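You operate a simulated robot arm through the tools that you are given. There is no shell and no other tool.

You run a simulated robot arm. Do the job below in one go: nothing can be reset, and whatever is moved stays where it is left.

Task
Empty the punch's blue tray into the grey bin, refit it, then punch the yellow sheaf.
Fine: no chips beside the bin; fingers out of the slot, then one stroke; the sheaf goes back to its slot; leave the other sheaves.

The check looks at the end state, three seconds after you hand in, the way a careful person would. Anything else that was tipped, shoved, dropped, spilled or broken makes it a failure.

Robot
A 6-joint arm with a three-finger gripper, fixed in place. Base frame: the origin is at the foot of the arm, x ahead of it, y to its left, z up. Lengths are in mm, angles in degrees, forces in N, time in s.
Its first joint turns from -166.0 to 166.0 degrees. Payload 4.89 kg.
The tool frame sits at the grasp point between the pads (the TCP): z along the fingers, y along the line on which they close. The tips reach 30 mm beyond it. The gripper opens to 164 mm. The gripper's body begins 125 mm behind the TCP.
Orientation is told as [roll, pitch, yaw] about the base's x, y, z axes, in that order, counted from this pose: with the fingers straight down and closing along the base's y, the tool's x points along the base's -x, its y along +y and its z along -z.

Tools
- The arm moves only by the tool move_arm. Its argument "rows" is text: rows parted by semicolons, each of 7 numbers parted by spaces: the finger opening in mm, from 0 to 164, then the shift along the tool's x, y, z in units of 150 mm (1.0 is 150 mm), then the turn, a rotation vector about the tool's x, y, z in units of 120 degrees (1.0 is 120 degrees). In form: claw tx ty tz rx ry rz; .... A call has 1 to 20 rows; each row is the pose to reach, as a shift and turn from the pose commanded when the call began, along the tool's axes at that moment. A call with a number of a shift or a turn outside -1 to 1 is refused whole. A row lasts 0.2 s, in which the tool goes at most 50 mm and 8.6 degrees; a call with a longer step from one row to the next is refused whole, and so is a gripper value outside its range. Where a pose cannot be reached the arm comes as near as it can. A force on the tool above 40 N (or 10 N above the force at the start of the call, whichever is more), or a blocked arm, ends the call early, and 0.2 s more pass. The fingers move at their own pace (about 108 mm/s each) and stop on an object; they squeeze with about 36 N. The grip force told is the motor's: it shows also when the fingers shut on nothing. Time passes only in rows, and 0.2 s behind the last, so rows that repeat a pose let the fingers close. It gives the time, the measured TCP pose, the force on the tool (base axes), the opening and the grip force at its end, in the units of the frame above (readings bear some noise), with the torque about the TCP (base axes, N m) and any sound that the robot's microphone picked up.
- Cameras (640 x 400 px; columns grow to the right, rows downward): "scene" is fixed at [407.5, -497.4, 1406.9]; the picture's right is [0.88, -0.47, 0.00], its down [-0.26, -0.49, -0.83] and it looks along [0.39, 0.74, -0.55] (base axes); focal length 332 px, centre (320, 200). "wrist" rides on the gripper at [76, -2, -152] in the tool frame; the picture's right is [0.02, 1.00, 0.00], its down [-0.88, 0.02, -0.47] and it looks along [-0.47, 0.01, 0.88] (tool axes); focal length 247 px, centre (320, 200). There is no depth. A picture from a camera that has moved, and an enlarged one, comes with that camera's place and axes in the base frame and with its lens. The place of the scene camera against the robot may be out by one fixed shift of up to 12 mm in any direction.
- capture(camera): a new picture of that camera. It takes no simulated time.
- lift_body(by): slides the trunk up (or, below 0, down) by that many mm; the arm rides with it, the base frame stays. It gives what a move gives, with no picture.
- zoom(camera, box): a new picture of the part [left, top, right, bottom] of that camera's present view, enlarged. It takes no simulated time.
- close_job(): hands the job in; it is judged then, once.

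Places have to be worked out from the pictures, the camera data and where the tool is seen. Open the gripper and draw the arm clear of the work before you hand the job in, unless the task says otherwise.

The tools are called after "Call:" as name(argument=value, ...) on one line, values as JSON. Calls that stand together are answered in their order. move_arm: Moves the arm, as the interface text tells. Its arguments: {"type":"object","properties":{"rows":{"type":"string"}},"required":["rows"]} The other tools are called the same way: lift_body (by) slides the trunk up or down; capture (camera) takes a picture; zoom (camera, box) takes an enlarged picture of a part of a camera's view; close_job () hands the job in.

At the start:

```text
time_s: 0.0
position: [543.0, 322.5, 1168.1]
ee_rot: [0.0, 0.0, 0.1]
contact_force: [0.0, 0.0, 0.1]
moment: [0.01, -0.01, 0.02]
width: 163.9
gripper_force: 0.1
trunk travel left (down, up): [-175.0, 215.0]
```

scene: 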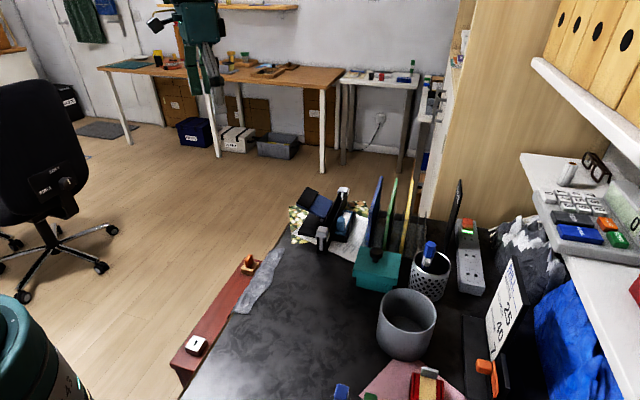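
wrist: 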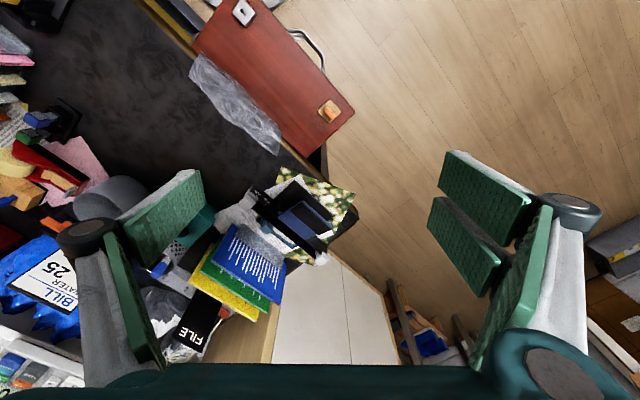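

I start by taking closer looks at the desk from the scene camera and the wrist camera to find the punch, its blue tray, the grey bin and the yellow sheaf.

Call:
zoom(camera="scene", box=[270, 160, 510, 310])

Call:
zoom(camera="scene", box=[320, 250, 560, 400])

Call:
zoom(camera="wrist", box=[160, 160, 380, 360])

Call:
zoom(camera="wrist", box=[0, 0, 240, 360])

```text
2.67 times, centred on (390, 235) of scene
camera zoom: at [407.5, -497.4, 1406.9], right [0.88, -0.47, 0.0], down [-0.26, -0.49, -0.83], along [0.39, 0.74, -0.55], focal length 886 px, centre (133, 107)
```

zoom: 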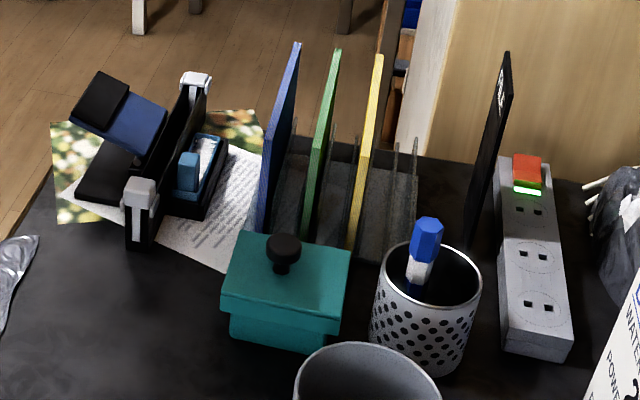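

```text
2.67 times, centred on (440, 325) of scene
camera zoom: at [407.5, -497.4, 1406.9], right [0.88, -0.47, 0.0], down [-0.26, -0.49, -0.83], along [0.39, 0.74, -0.55], focal length 886 px, centre (0, -133)
```

zoom: 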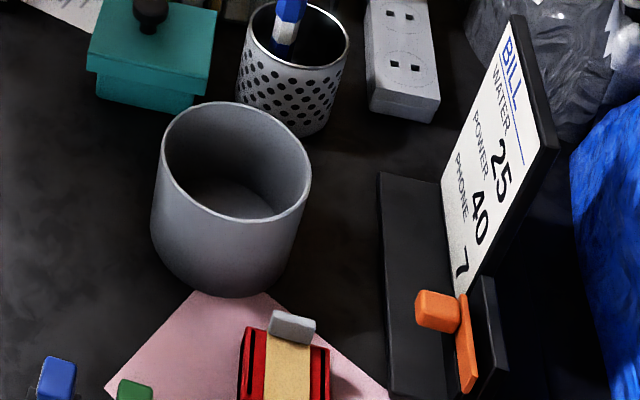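

```text
2.00 times, centred on (270, 260) of wrist
camera zoom: at [465.5, 320.8, 1320.7], right [-0.02, 1.0, 0.0], down [0.88, 0.02, 0.47], along [0.47, 0.01, -0.88], focal length 494 px, centre (420, 80)
```

zoom: 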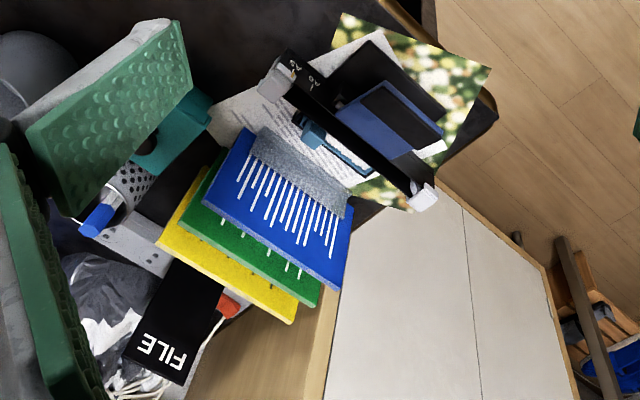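

```text
1.11 times, centred on (120, 180) of wrist
camera zoom: at [465.5, 320.8, 1320.7], right [-0.02, 1.0, 0.0], down [0.88, 0.02, 0.47], along [0.47, 0.01, -0.88], focal length 274 px, centre (542, 222)
```

zoom: 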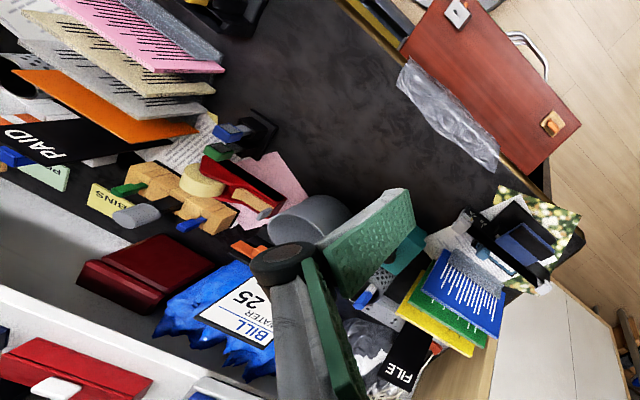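

The punch with its two white-capped posts seems to stand around (850, 245), with the sheaf rack to its right at lower y. I move the tool sideways towards lower y at the same height to get a clear wrist view of the punch and the rack.

Call:
move_arm(rows="164 0 -0.27 0 0 0 0; 164 0 -0.54 0 0 0 0; 164 0 -0.8 0 0 0 0; 164 0 -0.8 0 0 0 0")

Call:
capture(camera="wrist")

Call:
capture(camera="scene")

```text
time_s: 1.0
position: [543.1, 201.7, 1167.2]
ee_rot: [0.0, 0.0, 0.0]
contact_force: [-0.5, -0.4, -0.4]
moment: [0.05, -0.08, 0.03]
width: 164.0
gripper_force: 0.0
trunk travel left (down, up): [-175.0, 215.0]
```

```text
taken
camera wrist: at [465.2, 200.1, 1320.4], right [-0.02, 1.0, 0.0], down [0.88, 0.02, 0.47], along [0.47, 0.01, -0.88], focal length 247 px, centre (320, 200)
```

wrist: 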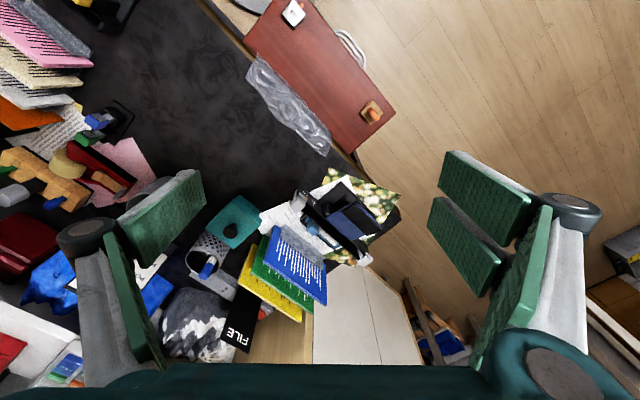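

```text
taken
```

scene: 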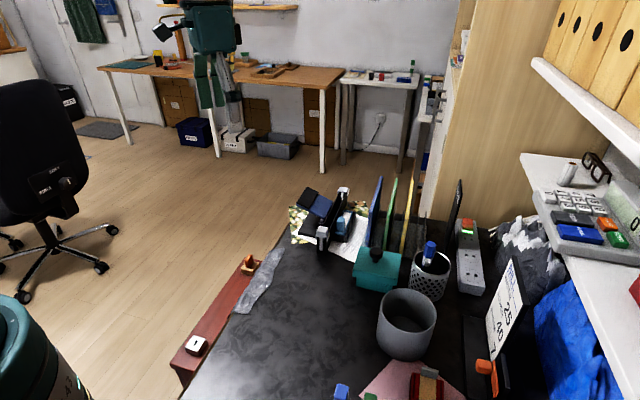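

The view moved as expected. I enlarge the middle of the wrist picture to see the punch, tray and rack in detail.

Call:
zoom(camera="wrist", box=[180, 160, 420, 360])

Call:
zoom(camera="wrist", box=[270, 160, 410, 280])

Call:
zoom(camera="scene", box=[280, 165, 400, 255])

```text
2.00 times, centred on (300, 260) of wrist
camera zoom: at [465.2, 200.1, 1320.4], right [-0.02, 1.0, 0.0], down [0.88, 0.02, 0.47], along [0.47, 0.01, -0.88], focal length 494 px, centre (360, 80)
```

zoom: 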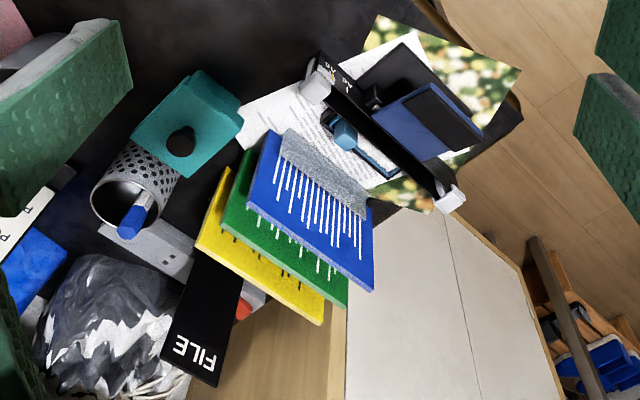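

```text
3.33 times, centred on (340, 220) of wrist
camera zoom: at [465.2, 200.1, 1320.4], right [-0.02, 1.0, 0.0], down [0.88, 0.02, 0.47], along [0.47, 0.01, -0.88], focal length 823 px, centre (253, 133)
```

zoom: 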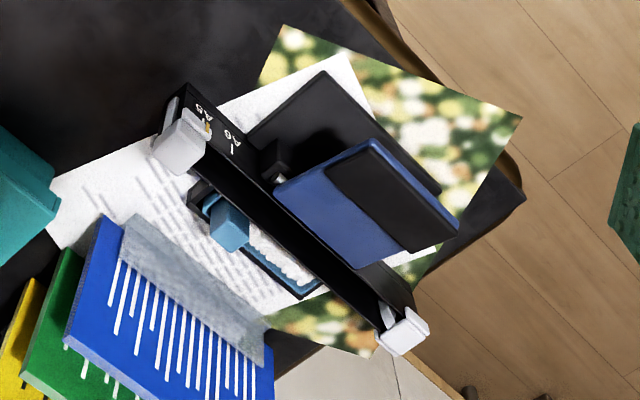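

```text
4.44 times, centred on (340, 210) of scene
camera zoom: at [407.5, -497.4, 1406.9], right [0.88, -0.47, 0.0], down [-0.26, -0.49, -0.83], along [0.39, 0.74, -0.55], focal length 1476 px, centre (231, 156)
```

zoom: 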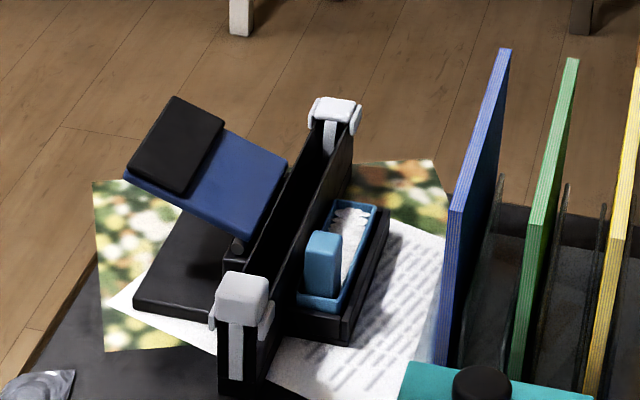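

The punch has a long black slot bar with two white stops, a blue lever with a black pad on its far side, and the light-blue chip tray in a drawer on the rack side. I move nearer over the punch for an accurate view.

Call:
move_arm(rows="164 -0.18 0.07 0.19 0 0 0; 164 -0.36 0.14 0.39 0 0 0; 164 -0.53 0.21 0.58 0 0 0; 164 -0.7 0.28 0.78 0 0 0; 164 -0.7 0.28 0.78 0 0 0")

Call:
capture(camera="wrist")

Call:
zoom(camera="scene", box=[280, 120, 480, 300])

```text
time_s: 2.2
position: [648.6, 245.6, 1050.5]
ee_rot: [0.1, 0.0, 0.0]
contact_force: [0.1, 0.5, -1.3]
moment: [-0.04, 0.12, 0.01]
width: 164.0
gripper_force: 0.0
trunk travel left (down, up): [-175.0, 215.0]
```

```text
taken
camera wrist: at [571.3, 243.4, 1203.6], right [-0.02, 1.0, 0.0], down [0.88, 0.02, 0.47], along [0.47, 0.01, -0.88], focal length 247 px, centre (320, 200)
```

wrist: 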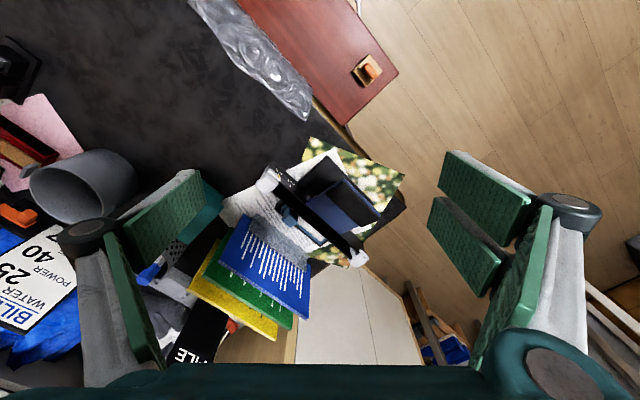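

```text
2.22 times, centred on (380, 210) of scene
camera zoom: at [407.5, -497.4, 1406.9], right [0.88, -0.47, 0.0], down [-0.26, -0.49, -0.83], along [0.39, 0.74, -0.55], focal length 738 px, centre (187, 178)
```

zoom: 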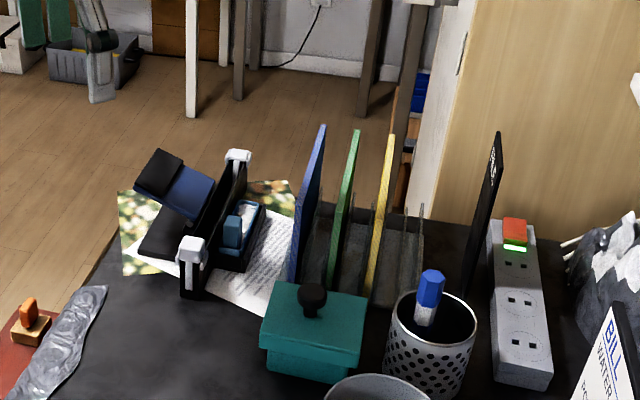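

The wrist view is closer now; I enlarge the punch and the rack to measure points on them.

Call:
zoom(camera="wrist", box=[220, 130, 420, 280])

Call:
zoom(camera="wrist", box=[140, 180, 340, 360])

Call:
zoom(camera="wrist", box=[0, 80, 220, 300])

```text
2.67 times, centred on (320, 205) of wrist
camera zoom: at [571.3, 243.4, 1203.6], right [-0.02, 1.0, 0.0], down [0.88, 0.02, 0.47], along [0.47, 0.01, -0.88], focal length 659 px, centre (320, 187)
```

zoom: 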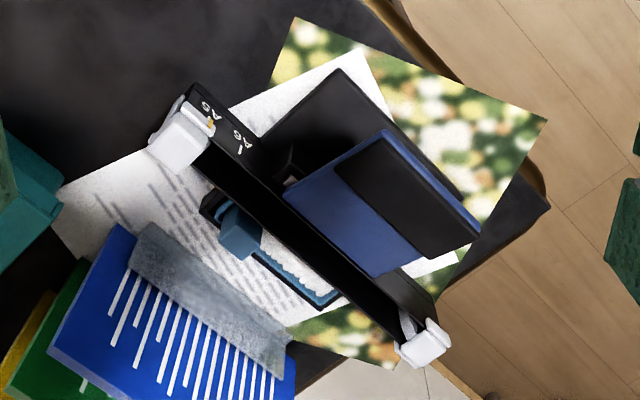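

```text
2.22 times, centred on (240, 270) of wrist
camera zoom: at [571.3, 243.4, 1203.6], right [-0.02, 1.0, 0.0], down [0.88, 0.02, 0.47], along [0.47, 0.01, -0.88], focal length 549 px, centre (498, 44)
```

zoom: 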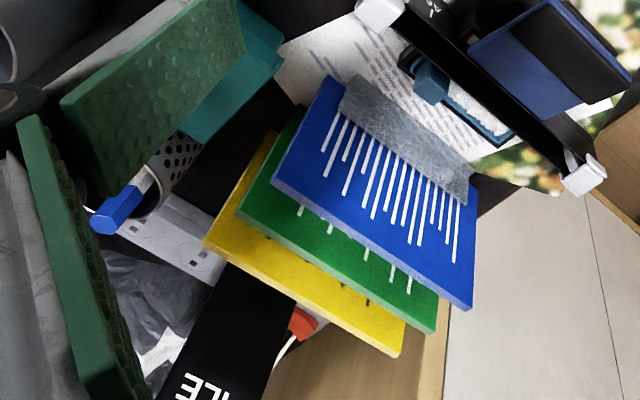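

```text
1.82 times, centred on (110, 190) of wrist
camera zoom: at [571.3, 243.4, 1203.6], right [-0.02, 1.0, 0.0], down [0.88, 0.02, 0.47], along [0.47, 0.01, -0.88], focal length 449 px, centre (702, 218)
```

zoom: 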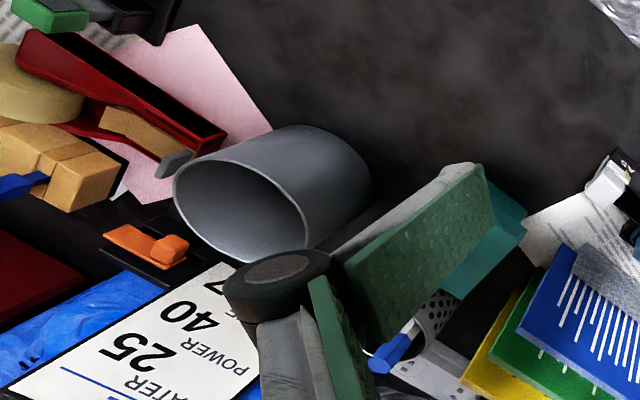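

From two wrist views I estimate: near stop about (760,152,785), the bar running about 45° in yaw, the yellow sheaf's near top corner about (946,0,870), with sheaves parallel to the bar about 49 mm apart. I turn the tool 45° and go lower to look along the bar at the tray and slot.

Call:
move_arm(rows="164 -0.1 -0.12 0.1 0 0 -0.063; 164 -0.2 -0.23 0.2 0 0 -0.126; 164 -0.3 -0.35 0.3 0 0 -0.189; 164 -0.4 -0.47 0.4 0 0 -0.252; 164 -0.5 -0.58 0.5 0 0 -0.315; 164 -0.6 -0.7 0.6 0 0 -0.375; 164 -0.6 -0.7 0.6 0 0 -0.375")

Call:
capture(camera="wrist")

Call:
zoom(camera="wrist", box=[200, 60, 440, 260])

```text
time_s: 3.8
position: [738.6, 141.3, 960.0]
ee_rot: [0.0, 0.0, 45.1]
contact_force: [-0.2, 1.2, -0.8]
moment: [-0.06, 0.03, 0.01]
width: 163.9
gripper_force: 0.1
trunk travel left (down, up): [-175.0, 215.0]
```

```text
taken
camera wrist: at [685.8, 84.1, 1112.7], right [-0.72, 0.69, 0.0], down [0.61, 0.64, 0.47], along [0.33, 0.34, -0.88], focal length 247 px, centre (320, 200)
```

wrist: 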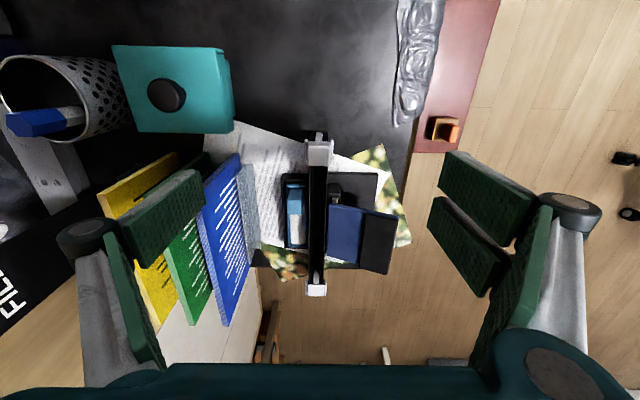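

```text
2.00 times, centred on (320, 160) of wrist
camera zoom: at [685.8, 84.1, 1112.7], right [-0.72, 0.69, 0.0], down [0.61, 0.64, 0.47], along [0.33, 0.34, -0.88], focal length 494 px, centre (320, 280)
```

zoom: 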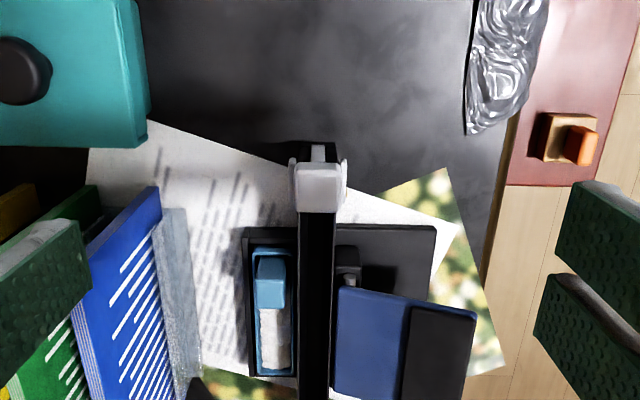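

The bar is at 45° yaw to within a degree, and the tray is in a black housing on the rack side, with its grip block at the near end. I enlarge both views of the tray to see how it is held.

Call:
zoom(camera="scene", box=[315, 180, 375, 250])

Call:
zoom(camera="wrist", box=[260, 120, 420, 310])

```text
5.71 times, centred on (345, 215) of scene
camera zoom: at [407.5, -497.4, 1406.9], right [0.88, -0.47, 0.0], down [-0.26, -0.49, -0.83], along [0.39, 0.74, -0.55], focal length 1898 px, centre (177, 114)
```

zoom: 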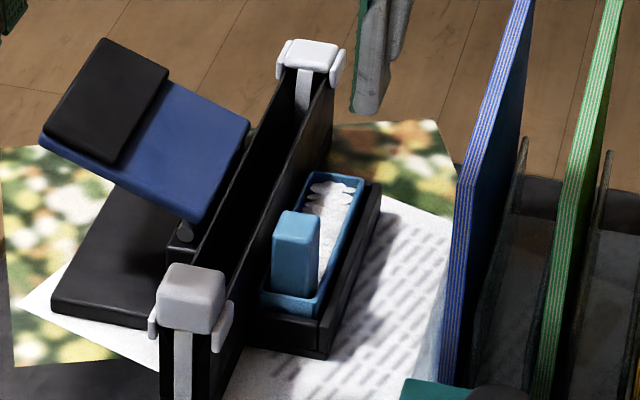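

```text
2.11 times, centred on (340, 215) of wrist
camera zoom: at [685.8, 84.1, 1112.7], right [-0.72, 0.69, 0.0], down [0.61, 0.64, 0.47], along [0.33, 0.34, -0.88], focal length 520 px, centre (278, 168)
```

zoom: 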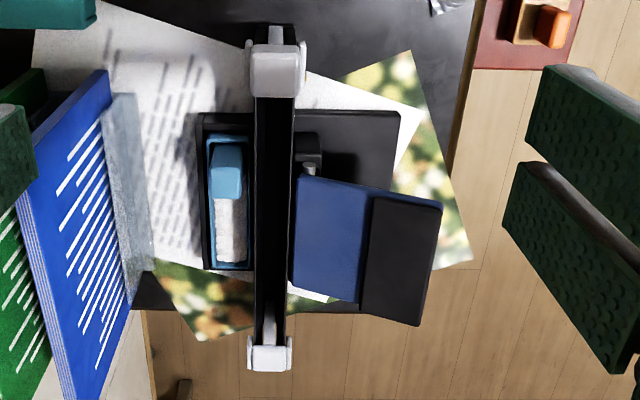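

The tray seems to sit in an open-top pocket with a tall grip block at its near end, leaving about 10 mm to the bar. I zoom in strongly on the tray, bar slot and stops from this pose to measure them.

Call:
zoom(camera="wrist", box=[270, 160, 350, 210])

Call:
zoom(camera="wrist", box=[270, 200, 350, 250])

Call:
zoom(camera="wrist", box=[280, 125, 360, 175])

Call:
zoom(camera="wrist", box=[280, 250, 360, 300])

```text
8.00 times, centred on (310, 185) of wrist
camera zoom: at [685.8, 84.1, 1112.7], right [-0.72, 0.69, 0.0], down [0.61, 0.64, 0.47], along [0.33, 0.34, -0.88], focal length 1976 px, centre (400, 320)
```

zoom: 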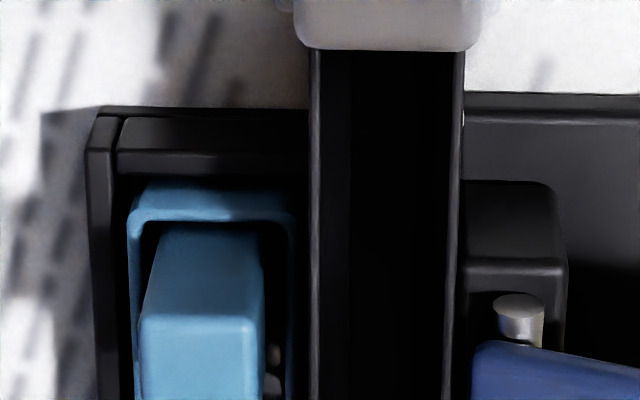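

```text
8.00 times, centred on (310, 225) of wrist
camera zoom: at [685.8, 84.1, 1112.7], right [-0.72, 0.69, 0.0], down [0.61, 0.64, 0.47], along [0.33, 0.34, -0.88], focal length 1976 px, centre (400, 0)
```

zoom: 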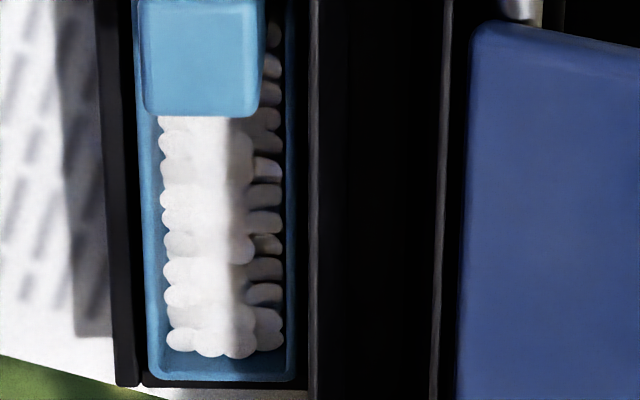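

```text
8.00 times, centred on (320, 150) of wrist
camera zoom: at [685.8, 84.1, 1112.7], right [-0.72, 0.69, 0.0], down [0.61, 0.64, 0.47], along [0.33, 0.34, -0.88], focal length 1976 px, centre (320, 600)
```

zoom: 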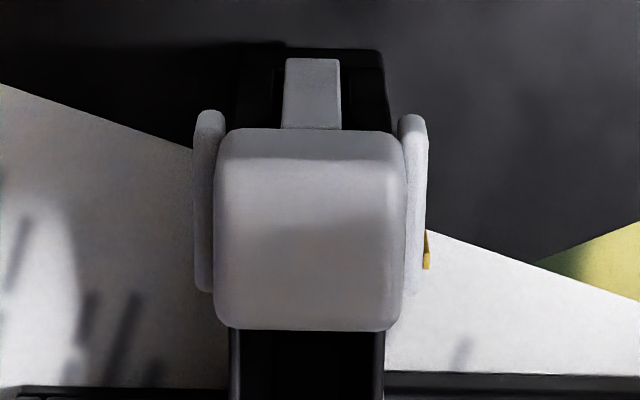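

```text
8.00 times, centred on (320, 275) of wrist
camera zoom: at [685.8, 84.1, 1112.7], right [-0.72, 0.69, 0.0], down [0.61, 0.64, 0.47], along [0.33, 0.34, -0.88], focal length 1976 px, centre (320, -400)
```

zoom: 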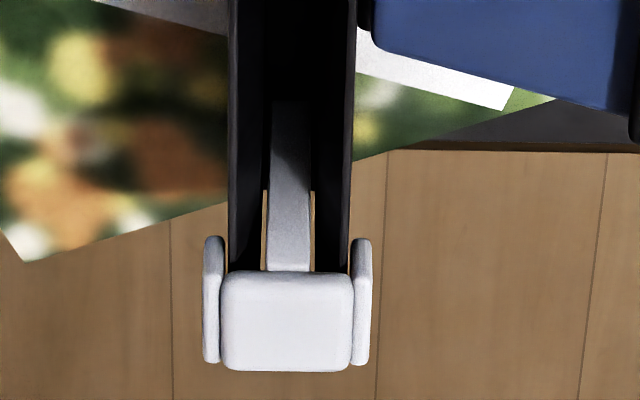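

The slot, the tray with its chips and the stops are clear. I shift 100 mm towards the rack for a second view to get heights by parallax.

Call:
move_arm(rows="164 0 -0.22 0 0 0 0; 164 0 -0.44 0 0 0 0; 164 0 -0.667 0 0 0 0; 164 0 -0.667 0 0 0 0")

Call:
capture(camera="wrist")

Call:
zoom(camera="wrist", box=[340, 160, 420, 210])

Call:
zoom(camera="wrist", box=[340, 200, 420, 250])

Call:
zoom(camera="wrist", box=[340, 125, 420, 175])

Call:
zoom(camera="wrist", box=[340, 250, 420, 300])

```text
time_s: 4.8
position: [807.6, 69.5, 961.0]
ee_rot: [-0.1, -0.1, 45.0]
contact_force: [0.0, -0.1, 0.0]
moment: [0.02, 0.01, -0.02]
width: 164.1
gripper_force: 0.1
trunk travel left (down, up): [-175.0, 215.0]
```

```text
taken
camera wrist: at [754.8, 13.5, 1114.3], right [-0.72, 0.69, 0.0], down [0.61, 0.64, 0.47], along [0.33, 0.34, -0.88], focal length 247 px, centre (320, 200)
```

wrist: 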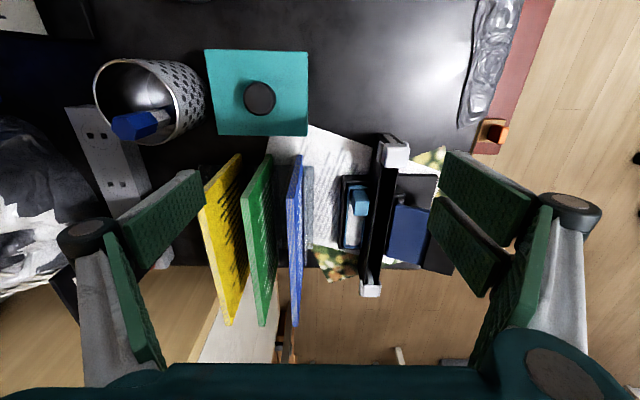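

```text
8.00 times, centred on (380, 185) of wrist
camera zoom: at [754.8, 13.5, 1114.3], right [-0.72, 0.69, 0.0], down [0.61, 0.64, 0.47], along [0.33, 0.34, -0.88], focal length 1976 px, centre (-160, 320)
```

zoom: 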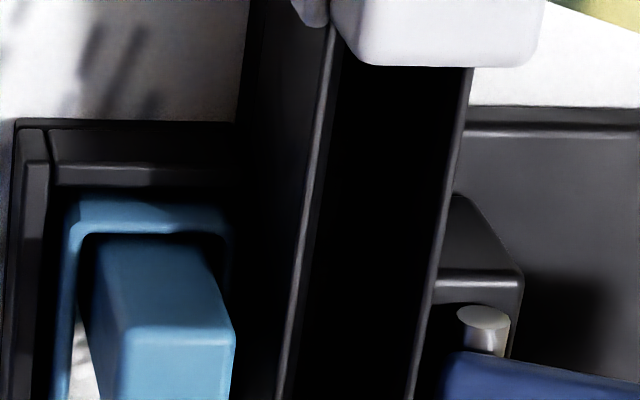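

```text
8.00 times, centred on (380, 225) of wrist
camera zoom: at [754.8, 13.5, 1114.3], right [-0.72, 0.69, 0.0], down [0.61, 0.64, 0.47], along [0.33, 0.34, -0.88], focal length 1976 px, centre (-160, 0)
```

zoom: 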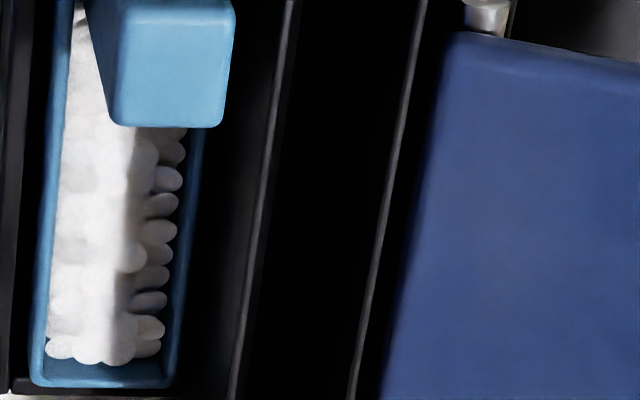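

```text
8.00 times, centred on (380, 150) of wrist
camera zoom: at [754.8, 13.5, 1114.3], right [-0.72, 0.69, 0.0], down [0.61, 0.64, 0.47], along [0.33, 0.34, -0.88], focal length 1976 px, centre (-160, 600)
```

zoom: 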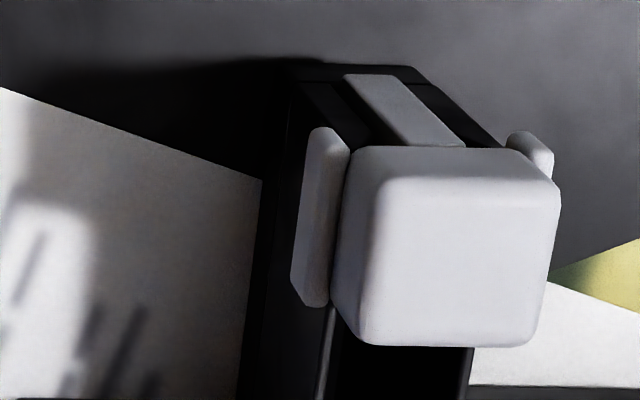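

```text
8.00 times, centred on (380, 275) of wrist
camera zoom: at [754.8, 13.5, 1114.3], right [-0.72, 0.69, 0.0], down [0.61, 0.64, 0.47], along [0.33, 0.34, -0.88], focal length 1976 px, centre (-160, -400)
```

zoom: 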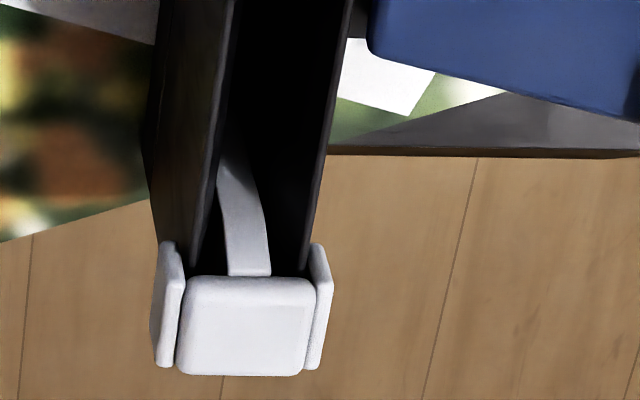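

Parallax gives: stop cap top z≈816, bar walls top z≈792 with the slot from e2≈-437 to -413 along the 45° frame, tray rim z≈759, grip block 25×21 mm centred near e1=725, e2=-459 with its top at z≈796. Next I go up and back to look at the bin and its surroundings.

Call:
move_arm(rows="164 0.1 -0.02 -0.2 0 0 0.03; 164 0.3 -0.04 -0.4 0 0 0.09; 164 0.5 -0.06 -0.6 0 0 0.15; 164 0.7 -0.09 -0.7 0 0 0.22; 164 0.9 -0.12 -0.7 0 0 0.29; 164 0.9 -0.12 -0.7 0 0 0.3")

Call:
capture(camera="wrist")

Call:
capture(camera="scene")

```text
time_s: 6.2
position: [724.1, -40.3, 1066.2]
ee_rot: [0.0, 0.0, 8.8]
contact_force: [0.2, -0.7, 0.1]
moment: [-0.03, -0.02, 0.0]
width: 163.8
gripper_force: 0.1
trunk travel left (down, up): [-175.0, 215.0]
```

```text
taken
camera wrist: at [649.4, -54.1, 1219.5], right [-0.18, 0.98, 0.0], down [0.87, 0.16, 0.47], along [0.47, 0.08, -0.88], focal length 247 px, centre (320, 200)
```

wrist: 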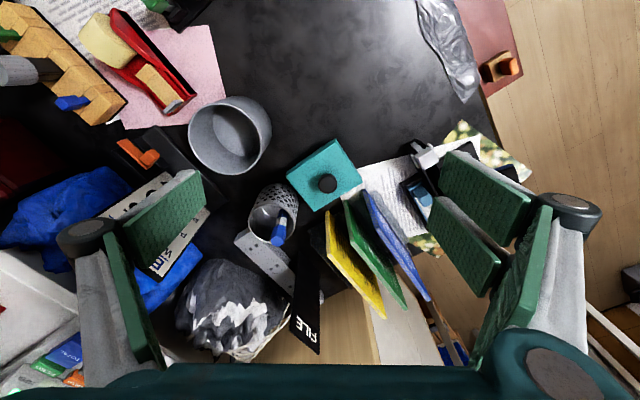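

```text
taken
```

scene: 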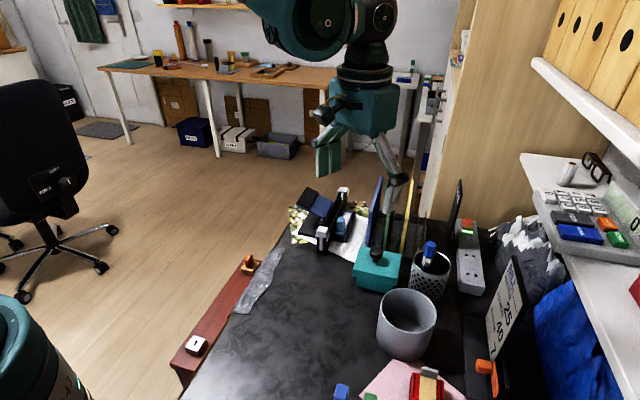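

The bin is to the left of the picture, near (765,-180). I move to put the bin in front of the camera for a second view.

Call:
move_arm(rows="164 0.16 -0.23 0 0 0 0.02; 164 0.32 -0.46 0 0 0 0.04; 164 0.48 -0.69 0 0 0 0.06; 164 0.64 -0.91 0 0 0 0.075; 164 0.64 -0.91 0 0 0 0.075")

Call:
capture(camera="wrist")

Call:
zoom(camera="wrist", box=[240, 60, 480, 210])

```text
time_s: 7.4
position: [650.9, -187.5, 1066.7]
ee_rot: [0.0, 0.0, 0.0]
contact_force: [0.1, 0.0, 0.6]
moment: [0.02, -0.05, -0.01]
width: 164.1
gripper_force: 0.0
trunk travel left (down, up): [-175.0, 215.0]
```

```text
taken
camera wrist: at [573.6, -190.5, 1219.6], right [-0.02, 1.0, 0.0], down [0.88, 0.02, 0.47], along [0.47, 0.01, -0.88], focal length 247 px, centre (320, 200)
```

wrist: 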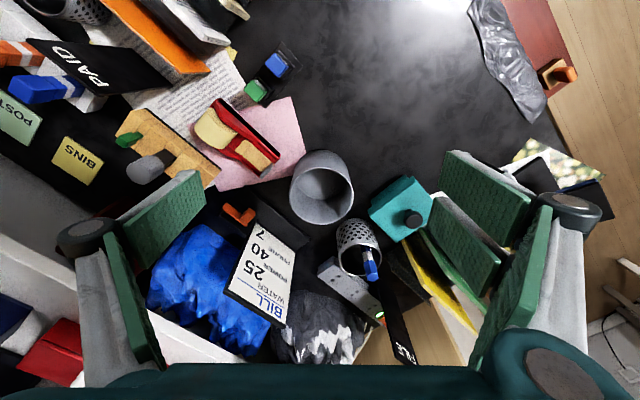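

```text
2.67 times, centred on (360, 135) of wrist
camera zoom: at [573.6, -190.5, 1219.6], right [-0.02, 1.0, 0.0], down [0.88, 0.02, 0.47], along [0.47, 0.01, -0.88], focal length 659 px, centre (213, 373)
```

zoom: 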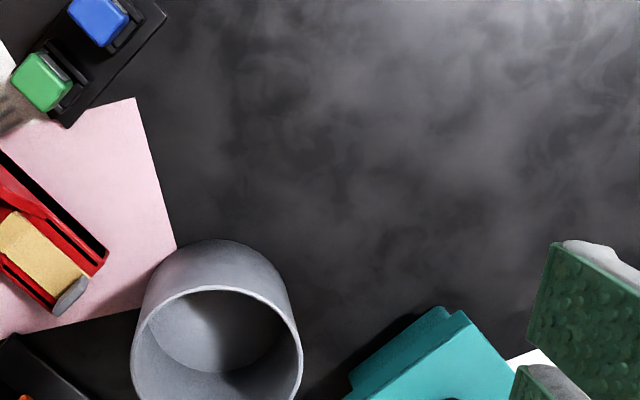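

I zoom in on the bin from here, then shift sideways for the parallax pair.

Call:
zoom(camera="wrist", box=[280, 145, 376, 235])

Call:
move_arm(rows="164 0 -0.3 0 0 0 0; 164 0 -0.6 0 0 0 0; 164 0 -0.667 0 0 0 0; 164 0 -0.667 0 0 0 0")

Call:
capture(camera="wrist")

Call:
zoom(camera="wrist", box=[332, 145, 428, 235])

```text
4.44 times, centred on (328, 190) of wrist
camera zoom: at [573.6, -190.5, 1219.6], right [-0.02, 1.0, 0.0], down [0.88, 0.02, 0.47], along [0.47, 0.01, -0.88], focal length 1098 px, centre (284, 244)
```

zoom: 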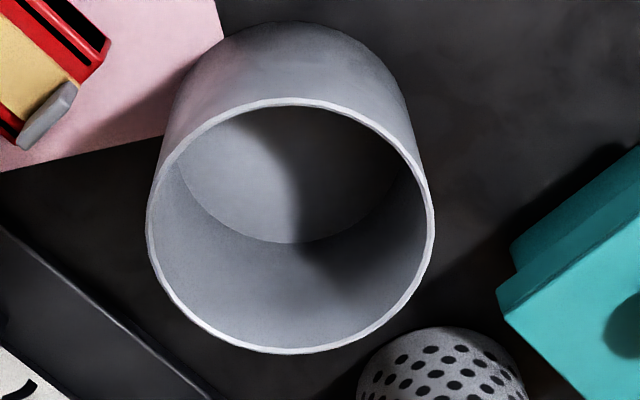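

```text
time_s: 8.4
position: [651.3, -290.1, 1066.0]
ee_rot: [-0.1, -0.1, 0.0]
contact_force: [0.8, -0.7, -0.8]
moment: [0.07, 0.03, 0.0]
width: 164.0
gripper_force: 0.0
trunk travel left (down, up): [-175.0, 215.0]
```

```text
taken
camera wrist: at [574.5, -291.5, 1219.7], right [-0.02, 1.0, 0.0], down [0.88, 0.02, 0.47], along [0.47, 0.01, -0.88], focal length 247 px, centre (320, 200)
```

wrist: 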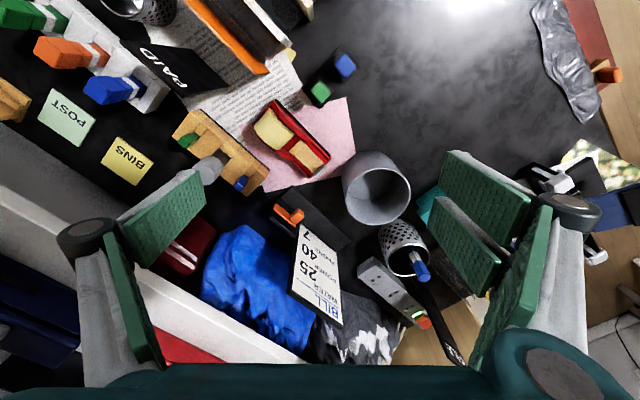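

```text
4.44 times, centred on (380, 190) of wrist
camera zoom: at [574.5, -291.5, 1219.7], right [-0.02, 1.0, 0.0], down [0.88, 0.02, 0.47], along [0.47, 0.01, -0.88], focal length 1098 px, centre (53, 244)
```

zoom: 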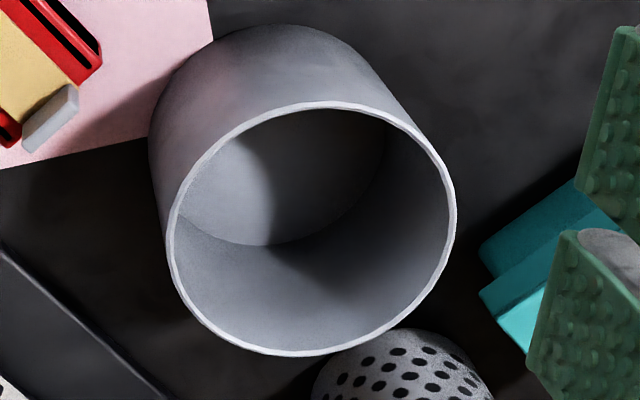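

The bin centre comes out near (778,-184), rim z≈826, outer radius about 58 mm. Before touching the tray I test, with an empty gripper, whether the arm can reach the pouring tilt above the bin: first I move to the pour start position.

Call:
move_arm(rows="120 -0.2 0 0.05 0 0 -0.0625; 80 -0.4 0 0.15 0 0 -0.125; 60 -0.6 0 0.25 0 0 -0.1875; 40 -0.7 0 0.3 0 0 -0.25; 40 -0.7 0 0.3 0 0 -0.25")

Call:
move_arm(rows="40 -0.16 -0.06 0.19 0 0 0; 40 -0.32 -0.12 0.38 0 0 0; 40 -0.475 -0.174 0.573 0 0 0; 40 -0.475 -0.174 0.573 0 0 0")

Call:
capture(camera="scene")

Call:
capture(camera="wrist")

```text
time_s: 9.6
position: [757.0, -288.1, 1020.5]
ee_rot: [0.0, 0.0, 30.1]
contact_force: [0.5, -0.2, -0.4]
moment: [0.04, 0.08, 0.03]
width: 40.0
gripper_force: 0.1
trunk travel left (down, up): [-175.0, 215.0]
```

```text
time_s: 10.6
position: [832.5, -275.4, 935.5]
ee_rot: [0.0, 0.0, 30.0]
contact_force: [-0.2, 0.7, -1.3]
moment: [0.07, 0.11, 0.0]
width: 40.0
gripper_force: 0.1
trunk travel left (down, up): [-175.0, 215.0]
```

```text
taken
```

scene: 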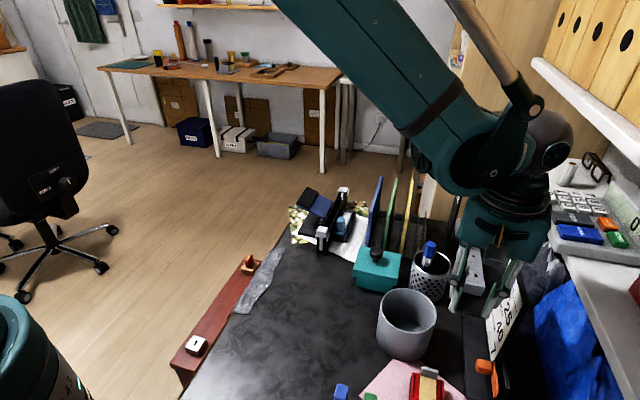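

```text
taken
camera wrist: at [766.9, -314.5, 1087.6], right [-0.52, 0.85, 0.0], down [0.75, 0.46, 0.47], along [0.4, 0.25, -0.88], focal length 247 px, centre (320, 200)
```

wrist: 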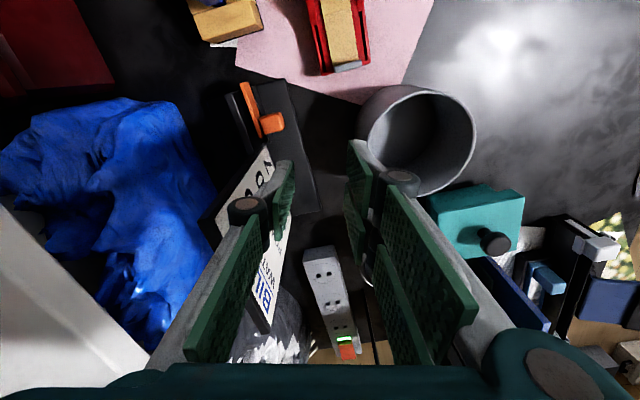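

The start pose is reached with no contact. Now I rotate slowly about the future pouring lip to 88°, still empty, and look.

Call:
move_arm(rows="40 0 0.039 -0.096 0.0667 0 0; 40 0 0.092 -0.186 0.1333 0 0; 40 0 0.156 -0.267 0.2 0 0; 40 0 0.231 -0.339 0.2667 0 0; 40 0 0.315 -0.4 0.3333 0 0; 40 0 0.407 -0.448 0.4 0 0; 40 0 0.505 -0.483 0.4667 0 0; 40 0 0.607 -0.504 0.5333 0 0; 40 0 0.71 -0.511 0.6 0 0; 40 0 0.814 -0.503 0.6667 0 0; 40 0 0.915 -0.481 0.7333 0 0; 40 0 0.915 -0.481 0.7333 0 0")

Call:
capture(camera="scene")

Call:
capture(camera="wrist")

```text
time_s: 13.2
position: [783.8, -153.3, 1031.9]
ee_rot: [-88.0, 0.0, 29.9]
contact_force: [0.8, -0.5, -0.2]
moment: [-0.02, -0.01, -0.02]
width: 39.8
gripper_force: 0.0
out of reach, approached as far as the arm can: row 11, 12
trunk travel left (down, up): [-175.0, 215.0]
```

```text
taken
```

scene: 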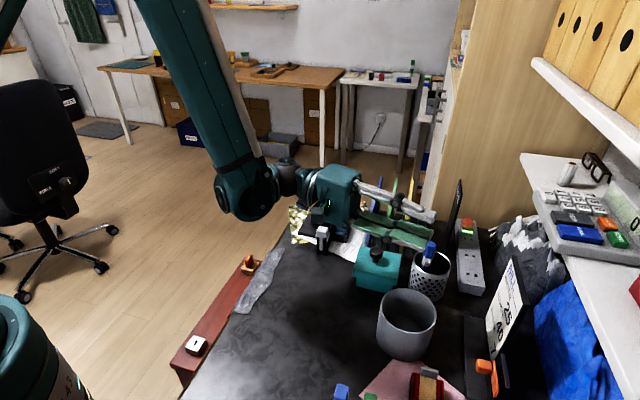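

```text
taken
camera wrist: at [641.8, -60.3, 1039.5], right [-0.04, 0.02, -1.0], down [0.53, 0.85, 0.0], along [0.85, -0.53, -0.04], focal length 247 px, centre (320, 200)
```

wrist: 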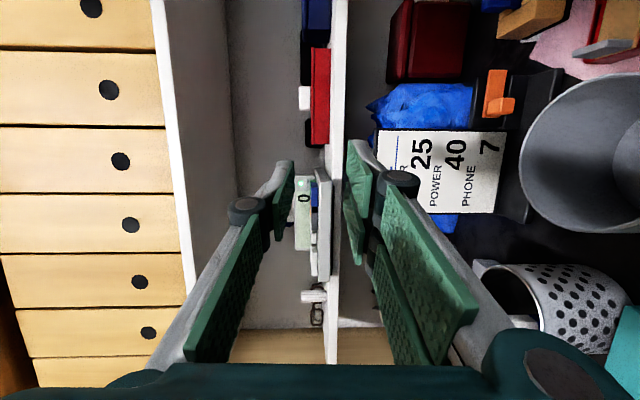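

At 88° the arm ran out of reach by about 30 mm (the wrist comes too near the trunk). I raise the tool 150 mm and then lower the trunk, which should give the wrist more room, and check whether the pose can then be reached.

Call:
move_arm(rows="40 0 -0.25 0 0 0 0; 40 0 -0.5 0 0 0 0; 40 0 -0.75 0 0 0 0; 40 0 -1 0 0 0 0; 40 0 -1 0 0 0 0")

Call:
lift_body(by=-150)

Call:
capture(camera="scene")

```text
time_s: 14.4
position: [783.3, -159.6, 1179.1]
ee_rot: [-88.1, -0.1, 30.0]
contact_force: [-0.3, 0.3, 0.0]
moment: [0.02, -0.02, 0.04]
width: 39.7
gripper_force: 0.1
trunk travel left (down, up): [-175.0, 215.0]
```

```text
time_s: 16.1
position: [784.6, -159.3, 1030.0]
ee_rot: [-88.0, 0.0, 30.0]
contact_force: [-0.1, 1.2, 0.2]
moment: [0.01, -0.02, 0.0]
width: 39.9
gripper_force: 0.0
trunk travel left (down, up): [-25.0, 365.0]
```

```text
taken
```

scene: 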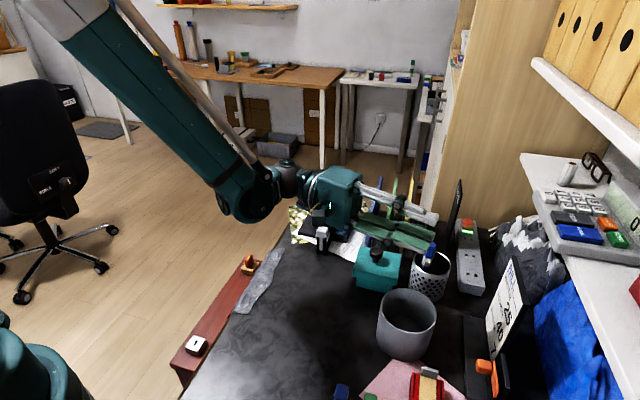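

The trunk is lower now and the pose held. I command the intended 88° position and continue to 120°, still empty, over free mat.

Call:
move_arm(rows="40 0.11 0.152 -0.08 0 0 0; 40 0.11 0.191 -0.176 0.0667 0 0; 40 0.11 0.244 -0.266 0.1333 0 0; 40 0.11 0.308 -0.347 0.2 0 0; 40 0.11 0.383 -0.419 0.2667 0 0; 40 0.11 0.383 -0.419 0.2667 0 0")

Call:
capture(camera="scene")

Call:
capture(camera="wrist")

```text
time_s: 17.6
position: [780.3, -102.8, 1021.5]
ee_rot: [-119.9, -0.1, 29.9]
contact_force: [-1.3, -0.2, 0.2]
moment: [0.06, 0.07, 0.1]
width: 40.0
gripper_force: 0.1
out of reach, approached as far as the arm can: row 4, 5, 6
trunk travel left (down, up): [-25.0, 365.0]
```

```text
taken
```

scene: 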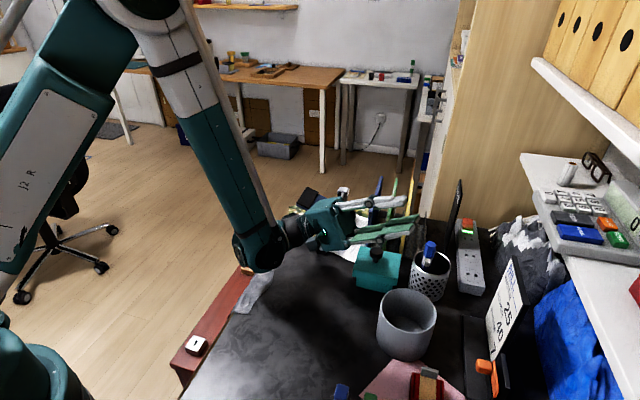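

```text
taken
camera wrist: at [649.1, -25.9, 948.4], right [0.23, -0.44, -0.87], down [0.56, 0.79, -0.25], along [0.79, -0.43, 0.43], focal length 247 px, centre (320, 200)
```

wrist: 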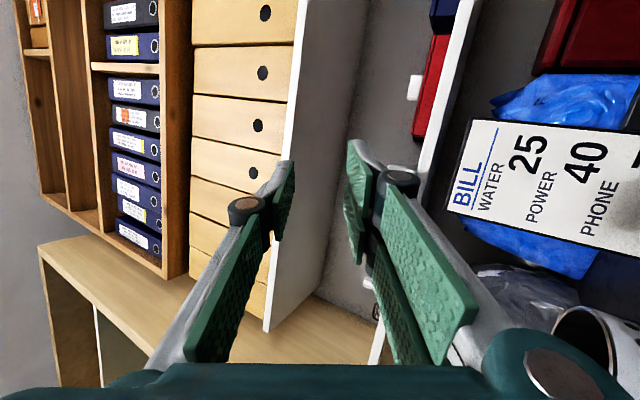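

With the trunk lowered about 104° of tilt is reachable here and 120° only with a higher, farther TCP. That should do with a low lip first and more height at the end; now I turn the empty gripper back upright in place.

Call:
move_arm(rows="60 0 0 0 -0.0667 0 0; 60 0 0 0 -0.1333 0 0; 60 0 0 0 -0.2 0 0; 60 0 0 0 -0.2667 0 0; 60 0 0 0 -0.3333 0 0; 60 0 0 0 -0.4 0 0; 60 0 0 0 -0.4667 0 0; 60 0 0 0 -0.5333 0 0; 60 0 0 0 -0.6 0 0; 60 0 0 0 -0.6667 0 0; 60 0 0 0 -0.7333 0 0; 60 0 0 0 -0.8 0 0; 60 0 0 0 -0.8667 0 0; 60 0 0 0 -0.9333 0 0; 60 0 0 0 -1 0 0; 60 0 0 0 -1 0 0")

```text
time_s: 20.9
position: [781.6, -103.0, 1022.1]
ee_rot: [0.1, 0.0, 30.1]
contact_force: [0.3, 0.2, 0.4]
moment: [-0.11, -0.05, 0.0]
width: 60.2
gripper_force: 0.0
trunk travel left (down, up): [-25.0, 365.0]
```

Upright again. I swing over to above the tray's grip block at about (837,188), turning so the fingers close along the tray's length.

Call:
move_arm(rows="60 -0.108 0.125 0 0 0 0.0625; 60 -0.216 0.25 0 0 0 0.125; 60 -0.324 0.375 0 0 0 0.1875; 60 -0.432 0.5 0 0 0 0.25; 60 -0.54 0.625 0 0 0 0.3125; 60 -0.648 0.75 0 0 0 0.375; 60 -0.648 0.75 0 0 0 0.375")

Call:
move_arm(rows="60 0.015 0.2 0 0 0 0.05; 60 0.03 0.4 0.1 0 0 0.1; 60 0.045 0.6 0.2 0 0 0.15; 60 0.06 0.8 0.3 0 0 0.2; 60 0.073 0.982 0.4 0 0 0.25; 60 0.073 0.982 0.413 0 0 0.25")

Call:
capture(camera="wrist")

Call:
capture(camera="scene")

```text
time_s: 22.6
position: [809.9, 43.9, 1022.9]
ee_rot: [0.0, 0.0, -15.0]
contact_force: [-0.8, -0.9, -0.7]
moment: [0.12, -0.05, -0.01]
width: 59.9
gripper_force: 0.0
trunk travel left (down, up): [-25.0, 365.0]
```

```text
time_s: 23.9
position: [838.2, 188.7, 959.5]
ee_rot: [0.0, 0.0, -45.0]
contact_force: [-0.6, 0.1, 0.1]
moment: [0.1, 0.0, 0.02]
width: 60.0
gripper_force: 0.0
trunk travel left (down, up): [-25.0, 365.0]
```

```text
taken
camera wrist: at [782.3, 240.8, 1112.4], right [0.69, 0.72, 0.0], down [0.64, -0.61, 0.47], along [0.34, -0.33, -0.88], focal length 247 px, centre (320, 200)
```

wrist: 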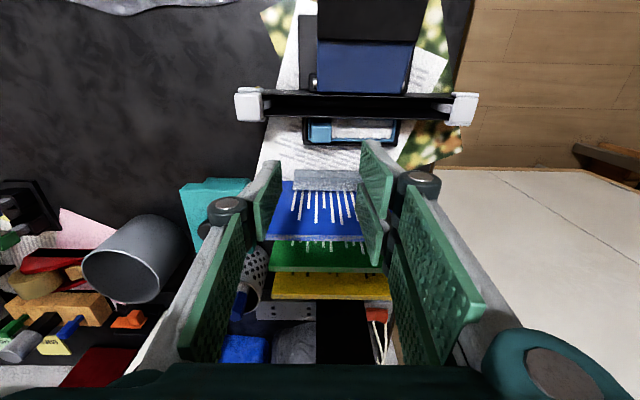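

```text
taken
```

scene: 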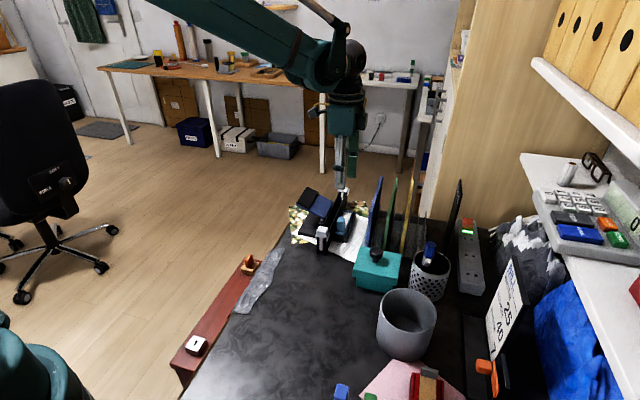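

I'm above the tray with the fingers ready. I zoom in to verify the grip block's position against the estimate before going down.

Call:
zoom(camera="wrist", box=[290, 90, 410, 165])

Call:
zoom(camera="scene", box=[290, 130, 410, 260])

```text
5.33 times, centred on (350, 128) of wrist
camera zoom: at [782.3, 240.8, 1112.4], right [0.69, 0.72, 0.0], down [0.64, -0.61, 0.47], along [0.34, -0.33, -0.88], focal length 1317 px, centre (160, 587)
```

zoom: 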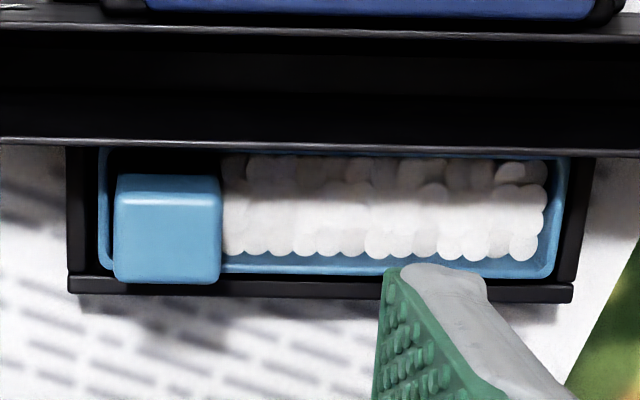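

```text
3.08 times, centred on (350, 195) of scene
camera zoom: at [407.5, -497.4, 1406.9], right [0.88, -0.47, 0.0], down [-0.26, -0.49, -0.83], along [0.39, 0.74, -0.55], focal length 1022 px, centre (228, 215)
```

zoom: 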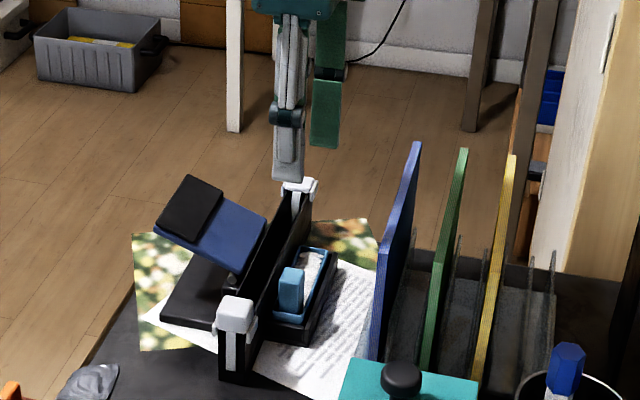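

The block is within about 1 mm of the estimate and the TCP is centred on it along the tray. I go down in two steps with 50 mm opening, to keep the tips above the tray rim and chips.

Call:
move_arm(rows="50 0 0 0.2 0 0 0; 50 0 0 0.4 0 0 0; 50 0 0 0.6 0 0 0; 50 0 0 0.75 0 0 0; 50 0 0 0.8 0 0 0; 50 0 0 0.8 0 0 0")

Call:
capture(camera="wrist")

Call:
zoom(camera="scene", box=[290, 130, 410, 260])

```text
time_s: 25.4
position: [838.3, 189.7, 840.4]
ee_rot: [0.0, 0.1, -45.1]
contact_force: [0.0, 0.3, -0.2]
moment: [-0.02, 0.01, 0.0]
width: 50.3
gripper_force: 0.0
trunk travel left (down, up): [-25.0, 365.0]
```

```text
taken
camera wrist: at [783.2, 242.1, 993.4], right [0.69, 0.72, 0.0], down [0.64, -0.61, 0.47], along [0.34, -0.33, -0.88], focal length 247 px, centre (320, 200)
```

wrist: 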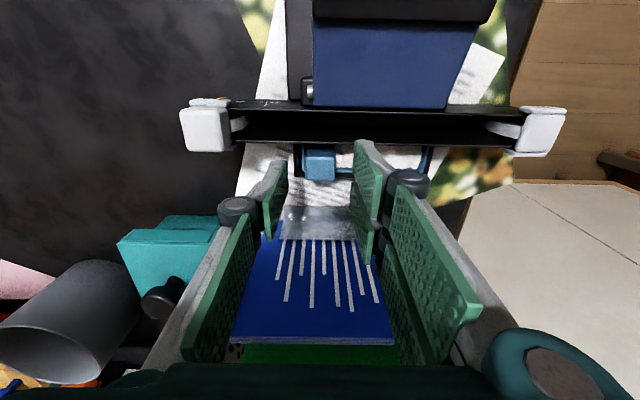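

```text
3.08 times, centred on (350, 195) of scene
camera zoom: at [407.5, -497.4, 1406.9], right [0.88, -0.47, 0.0], down [-0.26, -0.49, -0.83], along [0.39, 0.74, -0.55], focal length 1022 px, centre (228, 215)
```

zoom: 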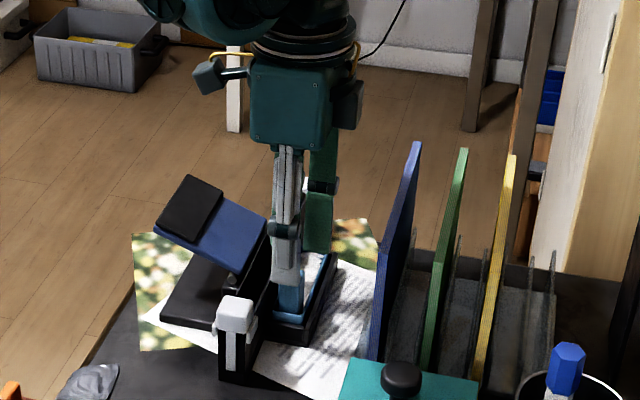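

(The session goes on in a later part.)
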